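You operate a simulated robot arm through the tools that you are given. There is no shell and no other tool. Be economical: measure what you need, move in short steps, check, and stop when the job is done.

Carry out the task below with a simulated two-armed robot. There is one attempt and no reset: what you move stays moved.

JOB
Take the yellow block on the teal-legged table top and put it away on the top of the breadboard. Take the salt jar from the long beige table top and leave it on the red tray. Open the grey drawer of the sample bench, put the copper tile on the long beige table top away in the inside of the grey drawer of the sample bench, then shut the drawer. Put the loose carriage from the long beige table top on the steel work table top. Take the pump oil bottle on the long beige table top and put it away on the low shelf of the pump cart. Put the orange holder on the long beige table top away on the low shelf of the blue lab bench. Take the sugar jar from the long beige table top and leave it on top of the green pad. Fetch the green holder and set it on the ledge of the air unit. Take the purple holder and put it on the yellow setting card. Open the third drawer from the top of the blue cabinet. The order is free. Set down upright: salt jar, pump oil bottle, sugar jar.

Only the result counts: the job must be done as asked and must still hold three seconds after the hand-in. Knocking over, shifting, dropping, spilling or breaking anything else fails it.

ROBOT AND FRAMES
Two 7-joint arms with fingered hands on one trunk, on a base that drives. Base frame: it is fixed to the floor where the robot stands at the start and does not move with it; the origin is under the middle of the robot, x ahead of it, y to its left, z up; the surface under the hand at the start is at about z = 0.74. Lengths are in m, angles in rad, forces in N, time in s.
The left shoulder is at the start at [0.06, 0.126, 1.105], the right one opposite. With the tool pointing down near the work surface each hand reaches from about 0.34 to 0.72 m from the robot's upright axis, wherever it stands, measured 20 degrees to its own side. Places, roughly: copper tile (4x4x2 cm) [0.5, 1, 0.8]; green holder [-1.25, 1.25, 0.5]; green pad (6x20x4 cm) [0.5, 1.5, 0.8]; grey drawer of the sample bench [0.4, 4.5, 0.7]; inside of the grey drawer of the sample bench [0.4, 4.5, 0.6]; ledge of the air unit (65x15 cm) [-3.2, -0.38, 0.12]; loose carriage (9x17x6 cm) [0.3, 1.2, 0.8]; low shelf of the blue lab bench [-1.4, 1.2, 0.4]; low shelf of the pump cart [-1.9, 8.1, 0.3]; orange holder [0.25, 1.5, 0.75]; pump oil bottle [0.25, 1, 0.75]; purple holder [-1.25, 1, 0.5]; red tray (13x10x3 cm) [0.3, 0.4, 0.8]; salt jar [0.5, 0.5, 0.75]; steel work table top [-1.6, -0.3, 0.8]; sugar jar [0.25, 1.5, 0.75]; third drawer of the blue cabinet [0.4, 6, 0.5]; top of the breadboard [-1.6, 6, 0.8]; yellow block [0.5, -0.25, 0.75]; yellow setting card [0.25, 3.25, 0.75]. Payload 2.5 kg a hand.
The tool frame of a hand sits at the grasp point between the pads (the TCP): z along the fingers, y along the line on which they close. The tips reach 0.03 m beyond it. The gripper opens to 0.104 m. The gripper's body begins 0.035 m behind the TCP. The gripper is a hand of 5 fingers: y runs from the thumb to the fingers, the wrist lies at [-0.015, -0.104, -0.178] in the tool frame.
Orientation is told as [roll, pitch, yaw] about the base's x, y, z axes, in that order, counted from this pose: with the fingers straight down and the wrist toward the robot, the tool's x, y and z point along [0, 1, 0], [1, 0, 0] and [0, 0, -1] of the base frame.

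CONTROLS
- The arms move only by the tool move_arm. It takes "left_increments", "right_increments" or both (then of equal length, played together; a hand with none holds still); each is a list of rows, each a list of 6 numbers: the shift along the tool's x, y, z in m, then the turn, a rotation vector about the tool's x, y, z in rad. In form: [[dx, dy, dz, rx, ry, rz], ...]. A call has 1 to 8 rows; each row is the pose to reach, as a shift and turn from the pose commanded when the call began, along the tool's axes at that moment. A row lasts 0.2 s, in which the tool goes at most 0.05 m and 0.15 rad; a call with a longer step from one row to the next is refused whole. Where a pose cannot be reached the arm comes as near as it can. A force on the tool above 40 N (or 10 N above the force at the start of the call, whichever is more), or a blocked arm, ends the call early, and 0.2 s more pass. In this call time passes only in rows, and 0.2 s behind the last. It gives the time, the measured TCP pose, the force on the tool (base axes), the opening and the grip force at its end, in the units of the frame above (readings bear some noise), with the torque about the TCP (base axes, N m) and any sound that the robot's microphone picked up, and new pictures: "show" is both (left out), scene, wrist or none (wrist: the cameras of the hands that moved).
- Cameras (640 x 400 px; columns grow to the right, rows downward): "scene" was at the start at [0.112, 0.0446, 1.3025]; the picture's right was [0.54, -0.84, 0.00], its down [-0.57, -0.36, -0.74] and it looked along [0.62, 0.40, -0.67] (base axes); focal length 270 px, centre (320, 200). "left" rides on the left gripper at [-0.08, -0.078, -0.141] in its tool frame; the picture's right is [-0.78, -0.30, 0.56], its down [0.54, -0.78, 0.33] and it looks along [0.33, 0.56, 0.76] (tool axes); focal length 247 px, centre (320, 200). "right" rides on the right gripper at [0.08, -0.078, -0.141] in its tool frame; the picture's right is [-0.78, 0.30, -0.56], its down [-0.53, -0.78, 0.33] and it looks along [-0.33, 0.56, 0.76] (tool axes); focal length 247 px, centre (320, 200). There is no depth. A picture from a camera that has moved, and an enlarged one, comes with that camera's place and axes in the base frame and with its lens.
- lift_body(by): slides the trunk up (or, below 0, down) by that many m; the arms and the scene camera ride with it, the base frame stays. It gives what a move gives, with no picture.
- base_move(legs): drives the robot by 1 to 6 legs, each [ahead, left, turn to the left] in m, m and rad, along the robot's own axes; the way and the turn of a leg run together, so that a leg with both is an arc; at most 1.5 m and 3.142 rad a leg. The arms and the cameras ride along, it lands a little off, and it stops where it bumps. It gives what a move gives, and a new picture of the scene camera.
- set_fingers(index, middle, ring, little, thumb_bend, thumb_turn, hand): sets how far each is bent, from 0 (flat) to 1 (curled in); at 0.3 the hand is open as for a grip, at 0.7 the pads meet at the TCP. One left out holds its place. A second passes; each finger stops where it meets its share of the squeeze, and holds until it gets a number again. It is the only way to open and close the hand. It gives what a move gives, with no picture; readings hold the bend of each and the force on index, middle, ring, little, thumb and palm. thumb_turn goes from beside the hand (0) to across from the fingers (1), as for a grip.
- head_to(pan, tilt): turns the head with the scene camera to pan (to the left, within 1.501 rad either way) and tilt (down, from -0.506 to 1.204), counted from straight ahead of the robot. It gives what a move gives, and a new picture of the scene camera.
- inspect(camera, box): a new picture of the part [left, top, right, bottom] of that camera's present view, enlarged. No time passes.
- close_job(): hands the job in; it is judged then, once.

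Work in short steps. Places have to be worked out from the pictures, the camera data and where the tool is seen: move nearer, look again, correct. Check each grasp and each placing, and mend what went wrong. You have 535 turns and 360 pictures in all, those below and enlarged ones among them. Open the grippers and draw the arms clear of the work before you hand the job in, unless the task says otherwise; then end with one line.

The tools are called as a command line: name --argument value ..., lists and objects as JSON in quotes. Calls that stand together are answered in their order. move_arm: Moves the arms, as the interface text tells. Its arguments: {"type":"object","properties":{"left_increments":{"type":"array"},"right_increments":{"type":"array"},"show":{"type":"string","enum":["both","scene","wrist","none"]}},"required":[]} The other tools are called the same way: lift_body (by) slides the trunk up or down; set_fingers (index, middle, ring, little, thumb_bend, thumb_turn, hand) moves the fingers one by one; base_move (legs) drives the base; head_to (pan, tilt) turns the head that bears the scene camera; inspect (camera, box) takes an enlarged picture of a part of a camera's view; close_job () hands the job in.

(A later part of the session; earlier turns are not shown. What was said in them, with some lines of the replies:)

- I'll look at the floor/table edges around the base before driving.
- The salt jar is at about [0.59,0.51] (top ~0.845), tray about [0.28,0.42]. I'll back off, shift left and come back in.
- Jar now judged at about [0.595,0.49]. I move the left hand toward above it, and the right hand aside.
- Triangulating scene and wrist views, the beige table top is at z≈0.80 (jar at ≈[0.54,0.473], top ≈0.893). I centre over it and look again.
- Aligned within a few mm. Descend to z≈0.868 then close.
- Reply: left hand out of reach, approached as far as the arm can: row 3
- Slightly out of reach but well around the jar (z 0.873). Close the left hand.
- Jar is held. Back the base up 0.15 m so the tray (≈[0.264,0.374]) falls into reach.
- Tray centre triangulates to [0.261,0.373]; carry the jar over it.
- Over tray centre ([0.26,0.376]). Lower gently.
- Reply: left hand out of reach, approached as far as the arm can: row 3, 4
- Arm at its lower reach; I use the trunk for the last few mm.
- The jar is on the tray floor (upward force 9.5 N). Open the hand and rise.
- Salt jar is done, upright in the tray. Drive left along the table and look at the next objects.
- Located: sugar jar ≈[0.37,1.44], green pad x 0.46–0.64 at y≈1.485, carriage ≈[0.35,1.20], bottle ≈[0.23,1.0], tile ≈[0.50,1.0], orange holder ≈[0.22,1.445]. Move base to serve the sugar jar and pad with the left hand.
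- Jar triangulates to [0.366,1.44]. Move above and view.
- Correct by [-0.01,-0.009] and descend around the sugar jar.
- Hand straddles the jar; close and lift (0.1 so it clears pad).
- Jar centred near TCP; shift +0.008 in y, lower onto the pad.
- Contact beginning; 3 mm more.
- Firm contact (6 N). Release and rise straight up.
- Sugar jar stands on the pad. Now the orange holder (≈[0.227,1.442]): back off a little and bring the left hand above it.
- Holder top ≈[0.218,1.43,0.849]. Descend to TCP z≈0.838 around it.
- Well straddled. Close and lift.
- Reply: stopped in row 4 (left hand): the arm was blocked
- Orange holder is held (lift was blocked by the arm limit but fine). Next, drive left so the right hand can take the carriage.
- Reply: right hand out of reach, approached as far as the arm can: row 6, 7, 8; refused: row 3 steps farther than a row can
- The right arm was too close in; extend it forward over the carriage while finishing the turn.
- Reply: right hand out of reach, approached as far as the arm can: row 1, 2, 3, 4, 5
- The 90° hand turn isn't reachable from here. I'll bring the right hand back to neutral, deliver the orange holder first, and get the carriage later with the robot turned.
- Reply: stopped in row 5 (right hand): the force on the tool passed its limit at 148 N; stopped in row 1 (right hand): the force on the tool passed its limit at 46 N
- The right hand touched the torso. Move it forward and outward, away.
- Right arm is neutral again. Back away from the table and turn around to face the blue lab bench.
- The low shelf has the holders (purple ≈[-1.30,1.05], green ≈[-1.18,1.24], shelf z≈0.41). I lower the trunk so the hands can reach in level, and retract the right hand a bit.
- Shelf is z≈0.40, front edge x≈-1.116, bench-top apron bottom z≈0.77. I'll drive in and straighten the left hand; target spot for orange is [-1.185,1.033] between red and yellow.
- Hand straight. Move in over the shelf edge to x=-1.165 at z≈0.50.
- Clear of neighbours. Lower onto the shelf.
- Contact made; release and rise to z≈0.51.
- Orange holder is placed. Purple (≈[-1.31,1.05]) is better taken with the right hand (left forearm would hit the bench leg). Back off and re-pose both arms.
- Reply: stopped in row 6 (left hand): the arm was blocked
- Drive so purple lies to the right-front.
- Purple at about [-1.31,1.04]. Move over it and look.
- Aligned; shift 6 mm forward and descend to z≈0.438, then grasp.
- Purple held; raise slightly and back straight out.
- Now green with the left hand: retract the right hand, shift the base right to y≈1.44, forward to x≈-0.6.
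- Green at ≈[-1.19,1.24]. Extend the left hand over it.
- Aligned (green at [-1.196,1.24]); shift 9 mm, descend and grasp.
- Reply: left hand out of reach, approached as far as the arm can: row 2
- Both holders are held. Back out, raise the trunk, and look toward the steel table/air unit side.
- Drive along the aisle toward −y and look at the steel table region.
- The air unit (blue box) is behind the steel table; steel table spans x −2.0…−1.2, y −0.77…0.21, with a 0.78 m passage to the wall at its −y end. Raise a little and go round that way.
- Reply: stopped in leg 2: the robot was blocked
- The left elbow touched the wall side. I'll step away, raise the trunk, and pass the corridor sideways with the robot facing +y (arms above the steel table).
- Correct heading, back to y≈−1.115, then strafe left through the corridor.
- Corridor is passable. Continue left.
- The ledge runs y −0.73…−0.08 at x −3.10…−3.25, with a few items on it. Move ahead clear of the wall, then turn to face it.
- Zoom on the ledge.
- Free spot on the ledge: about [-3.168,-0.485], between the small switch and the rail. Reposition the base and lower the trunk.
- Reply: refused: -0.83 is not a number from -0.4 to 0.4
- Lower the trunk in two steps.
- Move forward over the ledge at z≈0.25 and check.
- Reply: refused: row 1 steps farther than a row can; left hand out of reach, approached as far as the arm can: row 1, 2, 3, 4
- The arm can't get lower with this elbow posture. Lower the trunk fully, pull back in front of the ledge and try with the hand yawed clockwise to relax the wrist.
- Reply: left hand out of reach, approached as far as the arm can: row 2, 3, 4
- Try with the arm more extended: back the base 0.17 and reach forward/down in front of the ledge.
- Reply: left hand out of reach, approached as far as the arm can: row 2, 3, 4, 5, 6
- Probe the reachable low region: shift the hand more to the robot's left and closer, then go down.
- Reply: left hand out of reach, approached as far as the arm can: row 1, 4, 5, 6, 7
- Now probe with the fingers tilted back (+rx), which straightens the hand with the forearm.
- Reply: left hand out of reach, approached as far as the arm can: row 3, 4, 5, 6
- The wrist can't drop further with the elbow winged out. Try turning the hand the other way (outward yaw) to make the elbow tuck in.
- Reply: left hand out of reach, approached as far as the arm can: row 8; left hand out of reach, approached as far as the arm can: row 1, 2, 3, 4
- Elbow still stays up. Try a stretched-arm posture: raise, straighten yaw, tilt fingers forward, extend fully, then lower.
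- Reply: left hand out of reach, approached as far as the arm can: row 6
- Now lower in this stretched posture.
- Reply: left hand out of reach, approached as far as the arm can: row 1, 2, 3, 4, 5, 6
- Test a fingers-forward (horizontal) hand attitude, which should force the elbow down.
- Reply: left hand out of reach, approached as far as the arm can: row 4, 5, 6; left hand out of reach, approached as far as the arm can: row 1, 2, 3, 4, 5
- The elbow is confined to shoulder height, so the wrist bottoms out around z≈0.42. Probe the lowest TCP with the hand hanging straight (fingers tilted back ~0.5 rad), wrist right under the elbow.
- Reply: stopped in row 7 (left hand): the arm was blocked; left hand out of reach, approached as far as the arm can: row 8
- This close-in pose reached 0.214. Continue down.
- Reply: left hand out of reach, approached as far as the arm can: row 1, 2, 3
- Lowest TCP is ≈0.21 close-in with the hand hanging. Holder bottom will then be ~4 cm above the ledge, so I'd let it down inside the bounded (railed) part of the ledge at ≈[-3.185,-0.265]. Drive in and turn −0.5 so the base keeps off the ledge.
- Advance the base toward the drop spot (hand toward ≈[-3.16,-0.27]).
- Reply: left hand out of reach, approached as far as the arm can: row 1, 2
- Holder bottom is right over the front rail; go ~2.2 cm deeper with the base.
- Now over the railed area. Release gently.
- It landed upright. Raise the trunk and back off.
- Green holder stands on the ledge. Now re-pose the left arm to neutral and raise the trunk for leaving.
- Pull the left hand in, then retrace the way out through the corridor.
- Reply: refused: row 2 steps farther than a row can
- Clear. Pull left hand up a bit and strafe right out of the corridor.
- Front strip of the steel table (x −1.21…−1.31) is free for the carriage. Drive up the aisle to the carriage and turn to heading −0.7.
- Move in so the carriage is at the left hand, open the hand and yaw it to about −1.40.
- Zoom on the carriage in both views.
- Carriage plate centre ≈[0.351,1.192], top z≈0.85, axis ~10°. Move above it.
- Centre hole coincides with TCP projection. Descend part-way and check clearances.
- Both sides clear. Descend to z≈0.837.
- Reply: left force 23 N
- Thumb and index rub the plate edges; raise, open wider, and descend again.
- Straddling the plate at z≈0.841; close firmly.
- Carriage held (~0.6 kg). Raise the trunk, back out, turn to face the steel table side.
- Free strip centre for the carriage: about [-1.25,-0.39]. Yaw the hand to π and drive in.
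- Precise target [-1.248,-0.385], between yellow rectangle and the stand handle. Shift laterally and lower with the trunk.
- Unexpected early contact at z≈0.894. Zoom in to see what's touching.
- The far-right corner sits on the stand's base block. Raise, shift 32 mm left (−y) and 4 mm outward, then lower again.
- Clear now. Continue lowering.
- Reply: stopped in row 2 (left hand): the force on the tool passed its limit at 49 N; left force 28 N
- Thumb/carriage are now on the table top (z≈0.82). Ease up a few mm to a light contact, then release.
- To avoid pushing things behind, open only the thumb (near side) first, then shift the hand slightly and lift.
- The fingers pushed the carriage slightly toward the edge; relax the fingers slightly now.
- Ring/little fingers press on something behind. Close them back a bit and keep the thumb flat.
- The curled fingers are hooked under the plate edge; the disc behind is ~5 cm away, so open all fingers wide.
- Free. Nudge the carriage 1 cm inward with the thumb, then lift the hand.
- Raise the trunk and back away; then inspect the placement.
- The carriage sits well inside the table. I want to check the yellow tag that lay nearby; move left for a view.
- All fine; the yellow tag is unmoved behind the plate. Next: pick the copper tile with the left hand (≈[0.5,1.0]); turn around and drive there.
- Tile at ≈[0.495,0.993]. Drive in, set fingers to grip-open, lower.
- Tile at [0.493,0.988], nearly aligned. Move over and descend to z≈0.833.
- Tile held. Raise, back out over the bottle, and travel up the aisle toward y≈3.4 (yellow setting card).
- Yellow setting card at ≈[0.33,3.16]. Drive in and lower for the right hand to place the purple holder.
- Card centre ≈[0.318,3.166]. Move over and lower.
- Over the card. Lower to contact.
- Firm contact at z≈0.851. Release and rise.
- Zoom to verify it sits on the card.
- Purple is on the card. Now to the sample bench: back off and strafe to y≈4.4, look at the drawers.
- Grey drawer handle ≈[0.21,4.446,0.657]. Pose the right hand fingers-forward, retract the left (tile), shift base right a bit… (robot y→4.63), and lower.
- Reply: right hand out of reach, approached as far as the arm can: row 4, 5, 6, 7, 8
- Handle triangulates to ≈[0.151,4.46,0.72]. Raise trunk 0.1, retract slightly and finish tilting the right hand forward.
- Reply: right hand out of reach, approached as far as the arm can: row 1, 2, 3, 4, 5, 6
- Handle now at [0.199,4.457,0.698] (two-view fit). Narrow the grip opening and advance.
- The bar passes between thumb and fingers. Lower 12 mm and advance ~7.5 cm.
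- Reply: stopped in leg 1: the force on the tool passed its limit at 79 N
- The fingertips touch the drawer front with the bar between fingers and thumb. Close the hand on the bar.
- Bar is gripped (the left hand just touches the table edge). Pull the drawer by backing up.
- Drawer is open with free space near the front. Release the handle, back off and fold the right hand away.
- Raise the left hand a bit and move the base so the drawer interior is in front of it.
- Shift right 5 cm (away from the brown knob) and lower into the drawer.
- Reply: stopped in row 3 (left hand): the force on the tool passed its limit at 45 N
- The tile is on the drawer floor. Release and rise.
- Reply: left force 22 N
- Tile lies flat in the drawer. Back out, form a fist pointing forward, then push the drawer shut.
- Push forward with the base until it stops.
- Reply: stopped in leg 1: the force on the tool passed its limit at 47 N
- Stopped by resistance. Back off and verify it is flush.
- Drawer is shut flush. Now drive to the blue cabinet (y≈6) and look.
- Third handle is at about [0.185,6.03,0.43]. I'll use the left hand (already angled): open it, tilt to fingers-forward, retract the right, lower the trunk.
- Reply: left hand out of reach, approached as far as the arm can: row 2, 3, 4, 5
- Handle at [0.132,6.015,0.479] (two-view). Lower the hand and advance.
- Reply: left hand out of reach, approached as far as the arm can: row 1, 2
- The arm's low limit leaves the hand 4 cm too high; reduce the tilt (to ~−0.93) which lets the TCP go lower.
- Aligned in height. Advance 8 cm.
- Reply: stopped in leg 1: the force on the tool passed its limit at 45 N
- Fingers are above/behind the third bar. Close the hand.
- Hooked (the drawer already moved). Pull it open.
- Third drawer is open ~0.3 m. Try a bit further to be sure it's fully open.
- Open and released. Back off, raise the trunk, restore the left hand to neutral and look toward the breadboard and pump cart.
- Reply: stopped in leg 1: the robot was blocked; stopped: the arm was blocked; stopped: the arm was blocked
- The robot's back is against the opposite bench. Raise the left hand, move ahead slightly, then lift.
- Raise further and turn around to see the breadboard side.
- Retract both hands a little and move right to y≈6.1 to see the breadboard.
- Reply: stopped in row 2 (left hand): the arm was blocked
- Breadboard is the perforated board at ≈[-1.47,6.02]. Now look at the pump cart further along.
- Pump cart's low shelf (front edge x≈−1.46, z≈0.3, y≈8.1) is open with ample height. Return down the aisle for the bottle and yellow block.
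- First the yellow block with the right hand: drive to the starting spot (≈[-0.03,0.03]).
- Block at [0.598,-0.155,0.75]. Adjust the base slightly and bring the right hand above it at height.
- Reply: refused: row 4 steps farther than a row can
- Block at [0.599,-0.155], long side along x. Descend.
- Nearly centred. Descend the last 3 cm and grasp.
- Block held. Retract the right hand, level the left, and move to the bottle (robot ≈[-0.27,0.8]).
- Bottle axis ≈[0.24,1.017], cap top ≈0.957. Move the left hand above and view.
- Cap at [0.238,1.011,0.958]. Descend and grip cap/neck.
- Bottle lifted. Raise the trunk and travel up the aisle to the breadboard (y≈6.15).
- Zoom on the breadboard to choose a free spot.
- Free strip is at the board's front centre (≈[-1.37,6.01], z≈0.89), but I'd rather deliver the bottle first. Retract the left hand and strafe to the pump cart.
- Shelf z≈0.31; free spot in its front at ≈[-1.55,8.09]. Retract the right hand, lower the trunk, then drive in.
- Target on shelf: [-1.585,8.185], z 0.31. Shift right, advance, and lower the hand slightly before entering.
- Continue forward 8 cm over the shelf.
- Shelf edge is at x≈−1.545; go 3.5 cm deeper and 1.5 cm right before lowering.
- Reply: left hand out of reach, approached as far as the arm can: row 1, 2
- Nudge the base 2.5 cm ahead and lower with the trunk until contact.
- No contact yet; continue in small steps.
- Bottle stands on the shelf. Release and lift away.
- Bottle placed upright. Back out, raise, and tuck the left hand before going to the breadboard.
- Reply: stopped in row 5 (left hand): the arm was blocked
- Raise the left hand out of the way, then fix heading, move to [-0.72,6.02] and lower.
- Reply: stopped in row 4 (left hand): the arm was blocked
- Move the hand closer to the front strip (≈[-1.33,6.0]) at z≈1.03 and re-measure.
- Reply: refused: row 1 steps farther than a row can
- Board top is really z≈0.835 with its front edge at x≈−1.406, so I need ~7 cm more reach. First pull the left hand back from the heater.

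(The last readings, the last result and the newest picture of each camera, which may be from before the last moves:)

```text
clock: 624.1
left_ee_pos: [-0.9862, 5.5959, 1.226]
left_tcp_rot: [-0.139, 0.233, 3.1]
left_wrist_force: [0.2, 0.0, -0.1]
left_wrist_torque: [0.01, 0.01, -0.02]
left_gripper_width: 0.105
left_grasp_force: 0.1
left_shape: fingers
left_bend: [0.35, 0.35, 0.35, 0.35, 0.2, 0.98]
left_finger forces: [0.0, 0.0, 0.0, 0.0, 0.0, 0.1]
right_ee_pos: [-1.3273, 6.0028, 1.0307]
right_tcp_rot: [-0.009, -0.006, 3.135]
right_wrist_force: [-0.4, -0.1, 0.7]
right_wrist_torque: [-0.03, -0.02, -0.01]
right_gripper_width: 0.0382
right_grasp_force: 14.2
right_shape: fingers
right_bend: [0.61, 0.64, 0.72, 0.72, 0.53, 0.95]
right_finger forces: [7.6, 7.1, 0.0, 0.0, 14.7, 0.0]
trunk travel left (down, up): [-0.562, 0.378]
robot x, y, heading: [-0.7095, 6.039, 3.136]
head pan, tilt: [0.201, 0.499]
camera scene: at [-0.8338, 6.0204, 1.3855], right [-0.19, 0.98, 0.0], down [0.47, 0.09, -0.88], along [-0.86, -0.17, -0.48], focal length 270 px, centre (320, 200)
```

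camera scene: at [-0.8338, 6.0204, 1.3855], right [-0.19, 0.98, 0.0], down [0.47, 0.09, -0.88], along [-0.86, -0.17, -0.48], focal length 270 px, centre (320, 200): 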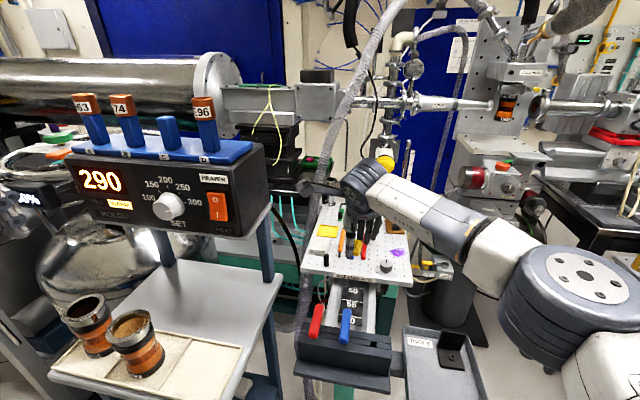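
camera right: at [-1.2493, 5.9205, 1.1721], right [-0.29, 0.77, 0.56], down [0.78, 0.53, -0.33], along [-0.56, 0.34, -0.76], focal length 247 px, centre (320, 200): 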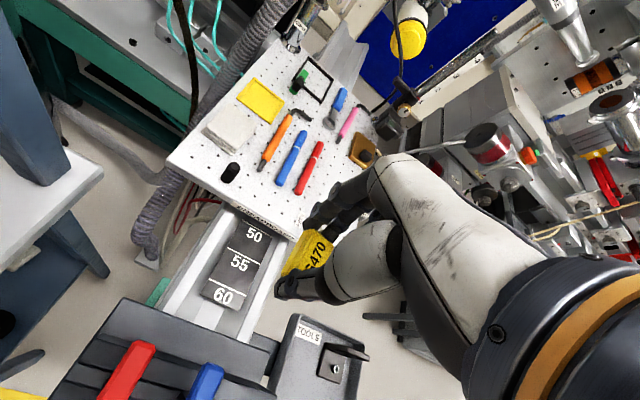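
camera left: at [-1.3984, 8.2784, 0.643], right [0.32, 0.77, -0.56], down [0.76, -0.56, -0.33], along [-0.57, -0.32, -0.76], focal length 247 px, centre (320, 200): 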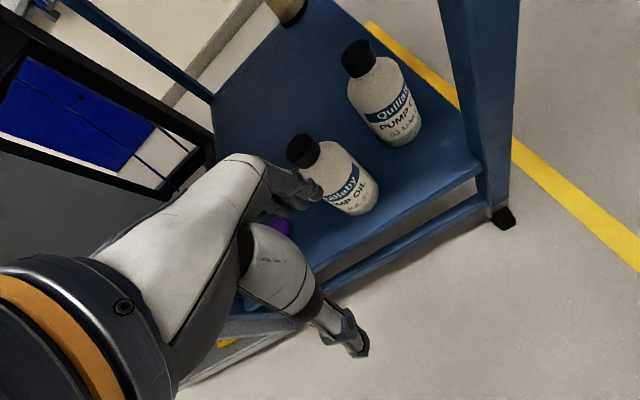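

Clear. Advance 7.5 cm.

base_move --legs '[[0.075, 0, 0]]'

move_arm --right_increments '[[0, 0.015, 0.04, 0, 0, 0], [0, 0.025, 0.08, 0, 0, 0], [0, 0.025, 0.11, 0, 0, 0]]' --show "wrist"

```text
clock: 625.1
left_ee_pos: [-1.0634, 5.5975, 1.2255]
left_tcp_rot: [-0.141, 0.235, 3.1]
left_wrist_force: [0.4, 0.1, 1.0]
left_wrist_torque: [-0.01, -0.01, 0.0]
left_gripper_width: 0.1051
left_grasp_force: 0.1
left_shape: fingers
left_bend: [0.35, 0.35, 0.35, 0.35, 0.2, 0.98]
left_finger forces: [0.0, 0.0, 0.0, 0.0, 0.0, 0.0]
right_ee_pos: [-1.4036, 6.0039, 1.0307]
right_tcp_rot: [-0.008, -0.004, 3.137]
right_wrist_force: [0.0, -0.2, -0.5]
right_wrist_torque: [-0.02, 0.01, 0.04]
right_gripper_width: 0.0381
right_grasp_force: 15.3
right_shape: fingers
right_bend: [0.61, 0.63, 0.72, 0.72, 0.53, 0.95]
right_finger forces: [7.6, 7.1, 0.0, 0.0, 14.7, 0.0]
trunk travel left (down, up): [-0.562, 0.378]
robot x, y, heading: [-0.7776, 6.0409, 3.134]
head pan, tilt: [0.201, 0.499]
camera scene: at [-0.9105, 6.0213, 1.3854], right [-0.19, 0.98, 0.0], down [0.47, 0.09, -0.88], along [-0.86, -0.17, -0.48], focal length 270 px, centre (320, 200)
```

scene: 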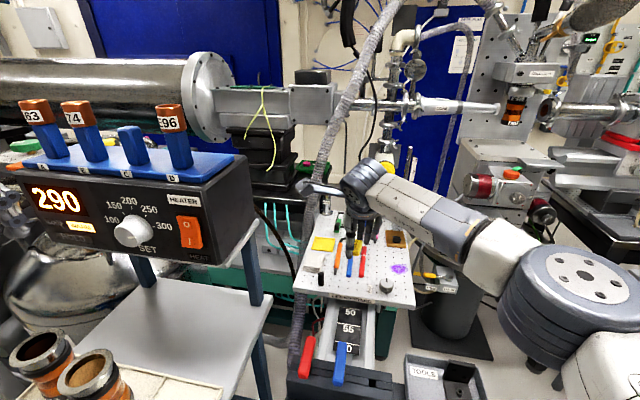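

```text
clock: 625.9
left_ee_pos: [-1.063, 5.5977, 1.2268]
left_tcp_rot: [-0.141, 0.234, 3.101]
left_wrist_force: [0.2, 0.2, -0.2]
left_wrist_torque: [0.0, 0.03, 0.01]
left_gripper_width: 0.105
left_grasp_force: 0.1
left_shape: fingers
left_bend: [0.35, 0.35, 0.35, 0.35, 0.2, 0.98]
left_finger forces: [0.0, 0.0, 0.0, 0.0, 0.0, 0.0]
right_ee_pos: [-1.428, 6.0037, 0.9203]
right_tcp_rot: [-0.008, -0.006, 3.134]
right_wrist_force: [0.4, -0.1, -0.1]
right_wrist_torque: [-0.02, -0.01, -0.05]
right_gripper_width: 0.038
right_grasp_force: 14.8
right_shape: fingers
right_bend: [0.61, 0.64, 0.72, 0.72, 0.53, 0.95]
right_finger forces: [7.7, 7.1, 0.0, 0.0, 14.7, 0.0]
trunk travel left (down, up): [-0.562, 0.378]
robot x, y, heading: [-0.7829, 6.0359, 3.133]
head pan, tilt: [0.201, 0.499]
camera right: at [-1.3499, 5.921, 1.0607], right [-0.29, 0.77, 0.56], down [0.78, 0.53, -0.33], along [-0.56, 0.34, -0.76], focal length 247 px, centre (320, 200)
```

right: 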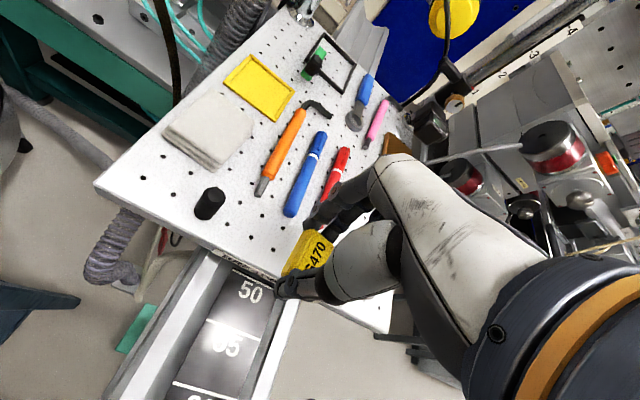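

Front edge at x≈−1.407, markers' ends at ≈−1.476: shift 5 mm back toward the edge and lower.

move_arm --right_increments '[[0, -0.005, 0.015, 0, 0, 0], [0, -0.005, 0.03, 0, 0, 0], [0, -0.005, 0.04, 0, 0, 0]]' --show "wrist"

```text
clock: 626.7
left_ee_pos: [-1.0619, 5.5981, 1.2267]
left_tcp_rot: [-0.138, 0.233, 3.101]
left_wrist_force: [-0.3, 0.0, 0.1]
left_wrist_torque: [0.0, -0.01, 0.05]
left_gripper_width: 0.1052
left_grasp_force: 0.0
left_shape: fingers
left_bend: [0.35, 0.35, 0.35, 0.35, 0.2, 0.98]
left_finger forces: [0.0, 0.1, 0.0, 0.0, 0.1, 0.1]
right_ee_pos: [-1.4225, 6.0049, 0.881]
right_tcp_rot: [-0.009, -0.003, 3.135]
right_wrist_force: [0.9, 0.3, -0.8]
right_wrist_torque: [0.03, 0.0, -0.01]
right_gripper_width: 0.0383
right_grasp_force: 14.0
right_shape: fingers
right_bend: [0.61, 0.64, 0.72, 0.72, 0.53, 0.95]
right_finger forces: [7.6, 7.1, 0.0, 0.0, 14.5, 0.1]
trunk travel left (down, up): [-0.562, 0.378]
robot x, y, heading: [-0.782, 6.0381, 3.134]
head pan, tilt: [0.201, 0.499]
camera right: at [-1.3452, 5.9225, 1.0217], right [-0.29, 0.77, 0.56], down [0.78, 0.53, -0.33], along [-0.56, 0.34, -0.76], focal length 247 px, centre (320, 200)
```

right: 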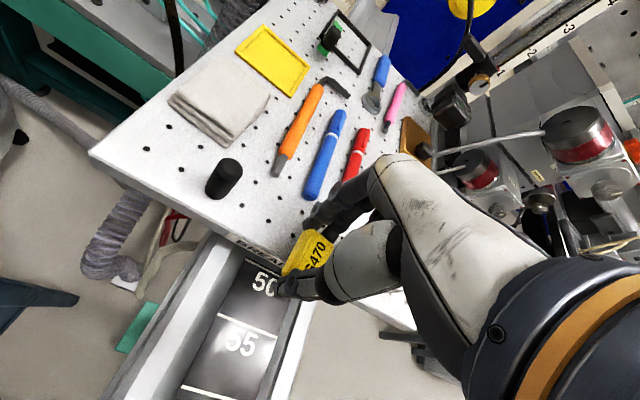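

The block sits ~1 cm nearer than TCP; shift 11 mm inward, then lower to contact.

move_arm --right_increments '[[0, 0.011, -0.002, 0, 0, 0], [0, 0.011, 0.004, 0, 0, 0], [0, 0.011, 0.008, 0, 0, 0]]' --show "wrist"

```text
clock: 627.5
left_ee_pos: [-1.0624, 5.5969, 1.2256]
left_tcp_rot: [-0.139, 0.234, 3.101]
left_wrist_force: [0.4, 0.5, 0.2]
left_wrist_torque: [0.01, 0.03, -0.03]
left_gripper_width: 0.1048
left_grasp_force: 0.0
left_shape: fingers
left_bend: [0.35, 0.35, 0.35, 0.35, 0.2, 0.98]
left_finger forces: [0.0, 0.0, 0.0, 0.0, 0.0, 0.0]
right_ee_pos: [-1.4236, 6.0047, 0.8811]
right_tcp_rot: [-0.007, -0.005, 3.133]
right_wrist_force: [0.2, 0.6, -0.4]
right_wrist_torque: [0.03, -0.02, 0.04]
right_gripper_width: 0.038
right_grasp_force: 15.0
right_shape: fingers
right_bend: [0.61, 0.64, 0.72, 0.72, 0.53, 0.95]
right_finger forces: [7.6, 7.0, 0.0, 0.0, 14.6, 0.0]
right hand out of reach, approached as far as the arm can: row 1, 2, 3
trunk travel left (down, up): [-0.562, 0.378]
robot x, y, heading: [-0.7857, 6.0371, 3.136]
head pan, tilt: [0.201, 0.499]
camera right: at [-1.345, 5.9223, 1.022], right [-0.29, 0.77, 0.56], down [0.78, 0.53, -0.33], along [-0.56, 0.34, -0.76], focal length 247 px, centre (320, 200)
```

right: 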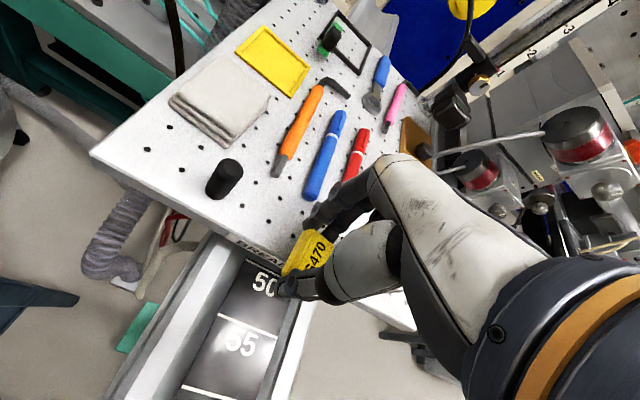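

At the arm's low limit. Raise the arm relative to the trunk, lower the trunk instead, then shift inward.

move_arm --right_increments '[[0, 0, -0.04, 0, 0, 0], [0, 0, -0.09, 0, 0, 0]]' --show "none"

lift_body --by -0.085

move_arm --right_increments '[[0, 0.011, 0, 0, 0, 0], [0, 0.011, 0.004, 0, 0, 0]]' --show "none"

```text
clock: 628.1
left_ee_pos: [-1.0622, 5.5983, 1.227]
left_tcp_rot: [-0.139, 0.233, 3.101]
left_wrist_force: [-0.9, 0.2, -0.5]
left_wrist_torque: [-0.03, -0.02, -0.02]
left_gripper_width: 0.1053
left_grasp_force: 0.0
left_shape: fingers
left_bend: [0.35, 0.35, 0.35, 0.35, 0.2, 0.98]
left_finger forces: [0.0, 0.0, 0.1, 0.0, 0.0, 0.1]
right_ee_pos: [-1.4211, 6.0059, 0.9693]
right_tcp_rot: [-0.008, -0.007, 3.135]
right_wrist_force: [-0.5, 0.2, -0.5]
right_wrist_torque: [0.04, -0.01, -0.02]
right_gripper_width: 0.0378
right_grasp_force: 14.8
right_shape: fingers
right_bend: [0.61, 0.64, 0.72, 0.72, 0.53, 0.95]
right_finger forces: [7.4, 6.9, 0.1, 0.0, 14.6, 0.0]
trunk travel left (down, up): [-0.562, 0.378]
robot x, y, heading: [-0.7801, 6.0377, 3.128]
head pan, tilt: [0.201, 0.499]
```

```text
clock: 629.3
left_ee_pos: [-1.0624, 5.5965, 1.1411]
left_tcp_rot: [-0.138, 0.235, 3.101]
left_wrist_force: [0.4, -0.3, -0.8]
left_wrist_torque: [-0.02, 0.01, -0.02]
left_gripper_width: 0.1051
left_grasp_force: 0.0
left_shape: fingers
left_bend: [0.35, 0.35, 0.35, 0.35, 0.2, 0.98]
left_finger forces: [0.0, 0.1, 0.1, 0.0, 0.1, 0.1]
right_ee_pos: [-1.421, 6.0043, 0.8855]
right_tcp_rot: [-0.008, -0.006, 3.135]
right_wrist_force: [0.0, 0.6, -0.1]
right_wrist_torque: [-0.02, 0.0, 0.03]
right_gripper_width: 0.0379
right_grasp_force: 15.0
right_shape: fingers
right_bend: [0.61, 0.64, 0.72, 0.72, 0.53, 0.95]
right_finger forces: [7.6, 7.0, 0.0, 0.0, 14.6, 0.0]
trunk travel left (down, up): [-0.477, 0.463]
robot x, y, heading: [-0.7813, 6.0387, 3.135]
head pan, tilt: [0.201, 0.499]
```

```text
clock: 629.9
left_ee_pos: [-1.0637, 5.5971, 1.1417]
left_tcp_rot: [-0.14, 0.233, 3.102]
left_wrist_force: [0.0, 0.7, -0.1]
left_wrist_torque: [0.01, 0.01, 0.02]
left_gripper_width: 0.1049
left_grasp_force: 0.1
left_shape: fingers
left_bend: [0.35, 0.35, 0.35, 0.35, 0.2, 0.98]
left_finger forces: [0.0, 0.0, 0.0, 0.0, 0.0, 0.0]
right_ee_pos: [-1.4308, 6.0054, 0.8813]
right_tcp_rot: [-0.009, -0.005, 3.135]
right_wrist_force: [-0.8, 0.3, -0.4]
right_wrist_torque: [0.01, 0.02, 0.0]
right_gripper_width: 0.0378
right_grasp_force: 14.9
right_shape: fingers
right_bend: [0.61, 0.64, 0.72, 0.72, 0.53, 0.95]
right_finger forces: [7.5, 7.0, 0.0, 0.0, 14.4, 0.0]
trunk travel left (down, up): [-0.477, 0.463]
robot x, y, heading: [-0.7807, 6.0406, 3.129]
head pan, tilt: [0.201, 0.499]
```

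Now lower in small steps to contact.

move_arm --right_increments '[[0, 0, 0.006, 0, 0, 0], [0, 0, 0.011, 0, 0, 0]]' --show "wrist"

```text
clock: 630.5
left_ee_pos: [-1.0642, 5.5975, 1.1412]
left_tcp_rot: [-0.14, 0.235, 3.1]
left_wrist_force: [-0.5, 0.0, -0.6]
left_wrist_torque: [0.0, 0.02, -0.03]
left_gripper_width: 0.105
left_grasp_force: 0.1
left_shape: fingers
left_bend: [0.35, 0.35, 0.35, 0.35, 0.2, 0.98]
left_finger forces: [0.1, 0.0, 0.1, 0.0, 0.1, 0.1]
right_ee_pos: [-1.4303, 6.0059, 0.87]
right_tcp_rot: [-0.01, -0.005, 3.134]
right_wrist_force: [-0.1, 0.2, -1.3]
right_wrist_torque: [-0.01, 0.01, 0.03]
right_gripper_width: 0.0378
right_grasp_force: 14.4
right_shape: fingers
right_bend: [0.61, 0.64, 0.72, 0.72, 0.53, 0.95]
right_finger forces: [7.5, 7.0, 0.1, 0.1, 14.4, 0.0]
trunk travel left (down, up): [-0.477, 0.463]
robot x, y, heading: [-0.7822, 6.0379, 3.131]
head pan, tilt: [0.201, 0.499]
camera right: at [-1.3537, 5.9236, 1.0103], right [-0.29, 0.77, 0.56], down [0.78, 0.53, -0.33], along [-0.56, 0.34, -0.76], focal length 247 px, centre (320, 200)
```

right: 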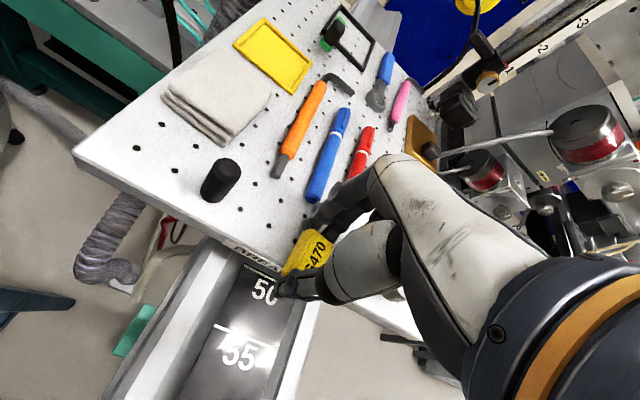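

About three quarters of the block is over the board. Lower further to contact.

move_arm --right_increments '[[0, 0.003, 0.004, 0, 0, 0], [0, 0.003, 0.008, 0, 0, 0], [0, 0.003, 0.012, 0, 0, 0]]' --show "none"

```text
clock: 631.3
left_ee_pos: [-1.0592, 5.5971, 1.1431]
left_tcp_rot: [-0.137, 0.23, 3.101]
left_wrist_force: [-0.3, 0.1, 0.2]
left_wrist_torque: [0.02, -0.03, 0.0]
left_gripper_width: 0.1053
left_grasp_force: 0.1
left_shape: fingers
left_bend: [0.35, 0.35, 0.35, 0.35, 0.2, 0.98]
left_finger forces: [0.0, 0.0, 0.0, 0.0, 0.0, 0.1]
right_ee_pos: [-1.4357, 6.0054, 0.8668]
right_tcp_rot: [-0.005, -0.022, 3.134]
right_wrist_force: [-0.8, -0.4, 33.9]
right_wrist_torque: [-0.26, 0.16, -0.07]
right_gripper_width: 0.0377
right_grasp_force: 27.4
right_shape: fingers
right_bend: [0.61, 0.64, 0.72, 0.72, 0.53, 0.95]
right_finger forces: [30.8, 6.6, 0.0, 0.0, 16.7, 0.0]
trunk travel left (down, up): [-0.477, 0.463]
robot x, y, heading: [-0.7798, 6.0376, 3.127]
head pan, tilt: [0.201, 0.499]
```

Contact. Ease 2 mm and release with small openings (thumb mostly).

move_arm --right_increments '[[0, -0.001, -0.003, 0, 0, 0]]' --show "none"

set_fingers --hand "right" --index 0.56 --middle 0.58 --thumb_bend 0.35

inspect --camera "right" --box '[180, 100, 420, 340]'

```text
clock: 631.7
left_ee_pos: [-1.06, 5.5977, 1.1415]
left_tcp_rot: [-0.137, 0.232, 3.101]
left_wrist_force: [-0.4, -0.7, -0.3]
left_wrist_torque: [0.01, -0.02, 0.01]
left_gripper_width: 0.1051
left_grasp_force: 0.1
left_shape: fingers
left_bend: [0.35, 0.35, 0.35, 0.35, 0.2, 0.98]
left_finger forces: [0.1, 0.0, 0.0, 0.0, 0.1, 0.0]
right_ee_pos: [-1.4352, 6.0073, 0.8669]
right_tcp_rot: [-0.007, -0.019, 3.134]
right_wrist_force: [-3.5, 0.8, 25.6]
right_wrist_torque: [-0.22, 0.29, -0.05]
right_gripper_width: 0.0379
right_grasp_force: 23.9
right_shape: fingers
right_bend: [0.61, 0.64, 0.72, 0.72, 0.53, 0.95]
right_finger forces: [24.8, 8.0, 0.0, 0.1, 14.6, 0.1]
trunk travel left (down, up): [-0.477, 0.463]
robot x, y, heading: [-0.7797, 6.0406, 3.133]
head pan, tilt: [0.201, 0.499]
```

```text
clock: 632.7
left_ee_pos: [-1.0604, 5.5969, 1.1423]
left_tcp_rot: [-0.14, 0.23, 3.1]
left_wrist_force: [-1.3, -0.1, -0.4]
left_wrist_torque: [-0.03, -0.02, -0.03]
left_gripper_width: 0.1051
left_grasp_force: 0.1
left_shape: fingers
left_bend: [0.35, 0.35, 0.35, 0.35, 0.2, 0.98]
left_finger forces: [0.1, 0.1, 0.0, 0.0, 0.1, 0.0]
right_ee_pos: [-1.4333, 6.0046, 0.8687]
right_tcp_rot: [-0.008, -0.015, 3.136]
right_wrist_force: [2.9, 0.6, 27.5]
right_wrist_torque: [-0.21, 0.45, -0.02]
right_gripper_width: 0.0551
right_grasp_force: 14.5
right_shape: fingers
right_bend: [0.61, 0.59, 0.72, 0.72, 0.35, 0.97]
right_finger forces: [23.5, 4.0, 0.1, 0.0, 0.0, 0.0]
trunk travel left (down, up): [-0.477, 0.463]
robot x, y, heading: [-0.7821, 6.037, 3.133]
head pan, tilt: [0.201, 0.499]
```

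```text
1.67 times, centred on (300, 220) of right
camera zoom: at [-1.3537, 5.9234, 1.0074], right [-0.28, 0.77, 0.57], down [0.77, 0.53, -0.34], along [-0.57, 0.34, -0.75], focal length 412 px, centre (353, 167)
```

zoom: 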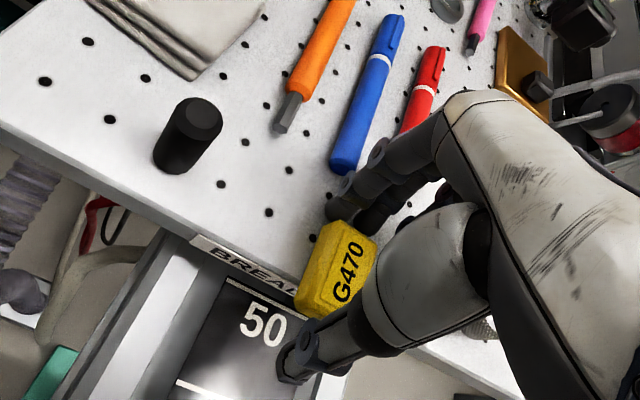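

Released; lift the hand straight up.

move_arm --right_increments '[[0, 0, -0.02, 0, 0, 0], [0, 0, -0.05, 0, 0, 0], [0, 0, -0.09, 0, 0, 0]]' --show "wrist"

```text
clock: 633.5
left_ee_pos: [-1.0613, 5.5969, 1.1413]
left_tcp_rot: [-0.139, 0.234, 3.101]
left_wrist_force: [0.5, 0.0, -0.3]
left_wrist_torque: [-0.02, 0.01, 0.04]
left_gripper_width: 0.1052
left_grasp_force: 0.1
left_shape: fingers
left_bend: [0.35, 0.35, 0.35, 0.35, 0.2, 0.98]
left_finger forces: [0.0, 0.0, 0.0, 0.0, 0.0, 0.0]
right_ee_pos: [-1.433, 6.0048, 0.9517]
right_tcp_rot: [-0.01, -0.004, 3.134]
right_wrist_force: [-0.8, -0.6, 0.2]
right_wrist_torque: [0.0, 0.0, 0.03]
right_gripper_width: 0.0629
right_grasp_force: 0.0
right_shape: fingers
right_bend: [0.56, 0.57, 0.72, 0.72, 0.35, 0.97]
right_finger forces: [0.0, 0.1, 0.1, 0.1, 0.1, 0.0]
trunk travel left (down, up): [-0.477, 0.463]
robot x, y, heading: [-0.7836, 6.0371, 3.133]
head pan, tilt: [0.201, 0.499]
camera right: at [-1.3547, 5.923, 1.0922], right [-0.29, 0.77, 0.56], down [0.78, 0.53, -0.33], along [-0.56, 0.34, -0.76], focal length 247 px, centre (320, 200)
```

right: 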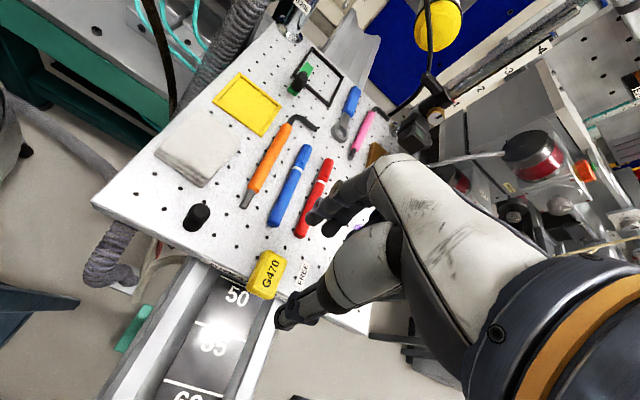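

inspect --camera "right" --box '[200, 210, 340, 330]'

```text
3.33 times, centred on (270, 270) of right
camera zoom: at [-1.3547, 5.923, 1.0922], right [-0.29, 0.77, 0.56], down [0.78, 0.53, -0.33], along [-0.56, 0.34, -0.76], focal length 823 px, centre (487, -33)
```

zoom: 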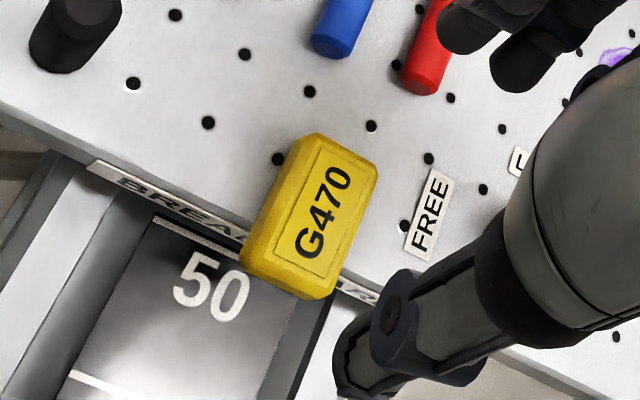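

The block rests flat and stable on the breadboard (centre ~1.3 cm inside the edge). Raise and withdraw from the work, taking care not to touch the open drawer behind.

lift_body --by 0.3

base_move --legs '[[-0.1, 0, 0]]'

move_arm --right_increments '[[0, -0.04, 0, 0, 0, 0], [0, -0.08, 0, 0, 0, 0], [-0.03, -0.12, 0, 0, 0, 0], [-0.06, -0.16, 0, 0, 0, 0], [-0.1, -0.18, 0, 0, 0, 0]]' --show "scene"

```text
clock: 636.5
left_ee_pos: [-1.0632, 5.5981, 1.4412]
left_tcp_rot: [-0.141, 0.234, 3.102]
left_wrist_force: [-0.1, -0.1, -0.3]
left_wrist_torque: [-0.01, 0.03, 0.0]
left_gripper_width: 0.1048
left_grasp_force: 0.0
left_shape: fingers
left_bend: [0.35, 0.35, 0.35, 0.35, 0.2, 0.98]
left_finger forces: [0.0, 0.0, 0.0, 0.0, 0.0, 0.0]
right_ee_pos: [-1.4321, 6.0064, 1.2516]
right_tcp_rot: [-0.009, -0.006, 3.136]
right_wrist_force: [0.0, 0.2, -0.6]
right_wrist_torque: [0.01, 0.01, 0.03]
right_gripper_width: 0.0629
right_grasp_force: 0.1
right_shape: fingers
right_bend: [0.56, 0.57, 0.72, 0.72, 0.35, 0.97]
right_finger forces: [0.0, 0.1, 0.0, 0.0, 0.0, 0.0]
trunk travel left (down, up): [-0.777, 0.163]
robot x, y, heading: [-0.7851, 6.0377, 3.133]
head pan, tilt: [0.201, 0.499]
```

```text
clock: 637.7
left_ee_pos: [-0.9602, 5.596, 1.4408]
left_tcp_rot: [-0.139, 0.233, 3.103]
left_wrist_force: [-1.1, -0.8, -0.4]
left_wrist_torque: [-0.03, 0.01, 0.0]
left_gripper_width: 0.1049
left_grasp_force: 0.1
left_shape: fingers
left_bend: [0.35, 0.35, 0.35, 0.35, 0.2, 0.98]
left_finger forces: [0.1, 0.0, 0.0, 0.0, 0.0, 0.0]
right_ee_pos: [-1.3313, 6.0036, 1.2532]
right_tcp_rot: [-0.01, -0.004, 3.135]
right_wrist_force: [0.8, -0.4, 0.2]
right_wrist_torque: [-0.01, 0.04, 0.02]
right_gripper_width: 0.0633
right_grasp_force: 0.0
right_shape: fingers
right_bend: [0.56, 0.57, 0.72, 0.72, 0.35, 0.97]
right_finger forces: [0.0, 0.1, 0.0, 0.1, 0.0, 0.0]
trunk travel left (down, up): [-0.777, 0.163]
robot x, y, heading: [-0.6795, 6.041, 3.133]
head pan, tilt: [0.201, 0.499]
camera scene: at [-0.8082, 6.0203, 1.6005], right [-0.19, 0.98, 0.0], down [0.47, 0.09, -0.88], along [-0.86, -0.17, -0.48], focal length 270 px, centre (320, 200)
```

scene: 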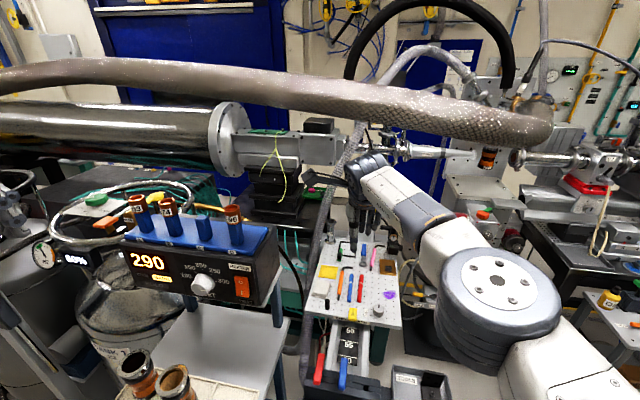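

```text
clock: 638.9
left_ee_pos: [-0.9607, 5.5992, 1.4421]
left_tcp_rot: [-0.139, 0.234, 3.103]
left_wrist_force: [0.0, 0.6, 0.5]
left_wrist_torque: [-0.07, 0.01, 0.01]
left_gripper_width: 0.105
left_grasp_force: 0.0
left_shape: fingers
left_bend: [0.35, 0.35, 0.35, 0.35, 0.2, 0.98]
left_finger forces: [0.0, 0.0, 0.1, 0.0, 0.0, 0.0]
right_ee_pos: [-1.1514, 6.1064, 1.2523]
right_tcp_rot: [-0.007, -0.006, 3.134]
right_wrist_force: [0.4, 1.0, 1.0]
right_wrist_torque: [-0.01, -0.01, 0.01]
right_gripper_width: 0.0632
right_grasp_force: 0.0
right_shape: fingers
right_bend: [0.56, 0.57, 0.72, 0.72, 0.35, 0.98]
right_finger forces: [0.0, 0.0, 0.0, 0.0, 0.0, 0.0]
trunk travel left (down, up): [-0.777, 0.163]
robot x, y, heading: [-0.6792, 6.0372, 3.136]
head pan, tilt: [0.201, 0.499]
camera scene: at [-0.8082, 6.0222, 1.6005], right [-0.19, 0.98, 0.0], down [0.47, 0.09, -0.88], along [-0.86, -0.17, -0.48], focal length 270 px, centre (320, 200)
```

scene: 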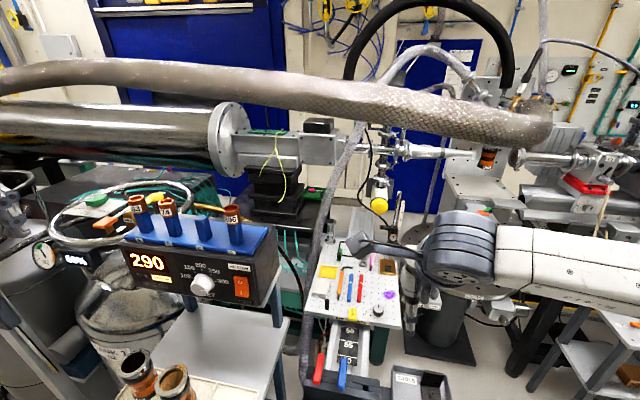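

Block is visible on the board's front. Open the right hand fully and hand in.

set_fingers --hand "right" --index 0.3 --middle 0.3 --ring 0.3 --little 0.3 --thumb_bend 0.3

inspect --camera "scene" --box '[290, 220, 430, 340]'

```text
clock: 639.9
left_ee_pos: [-0.9608, 5.5968, 1.441]
left_tcp_rot: [-0.14, 0.234, 3.103]
left_wrist_force: [-0.3, -0.8, -0.5]
left_wrist_torque: [-0.01, 0.0, 0.02]
left_gripper_width: 0.1049
left_grasp_force: 0.0
left_shape: fingers
left_bend: [0.35, 0.35, 0.35, 0.35, 0.2, 0.98]
left_finger forces: [0.0, 0.1, 0.0, 0.1, 0.1, 0.0]
right_ee_pos: [-1.1526, 6.1051, 1.253]
right_tcp_rot: [-0.008, -0.006, 3.138]
right_wrist_force: [-1.0, -0.3, 0.2]
right_wrist_torque: [0.02, 0.02, 0.04]
right_gripper_width: 0.1028
right_grasp_force: 0.1
right_shape: fingers
right_bend: [0.3, 0.3, 0.3, 0.3, 0.3, 0.98]
right_finger forces: [0.0, 0.1, 0.0, 0.1, 0.1, 0.1]
trunk travel left (down, up): [-0.777, 0.163]
robot x, y, heading: [-0.6779, 6.0383, 3.134]
head pan, tilt: [0.201, 0.499]
```

```text
3.33 times, centred on (360, 280) of scene
camera zoom: at [-0.8084, 6.0204, 1.6005], right [-0.19, 0.98, 0.0], down [0.47, 0.09, -0.88], along [-0.86, -0.17, -0.48], focal length 899 px, centre (187, -67)
```

zoom: 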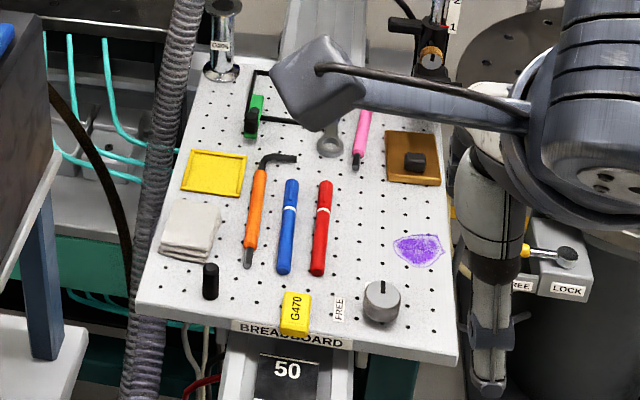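

The block rests on the breadboard, the markers are untouched, both hands are open and clear, and every sub-task is done. Handing in.

close_job

```text
The job is handed in.
```

All ten sub-tasks are done and the job is handed in. Each placement was checked in the camera pictures at the time, but I did not go back round for a final look before handing in.
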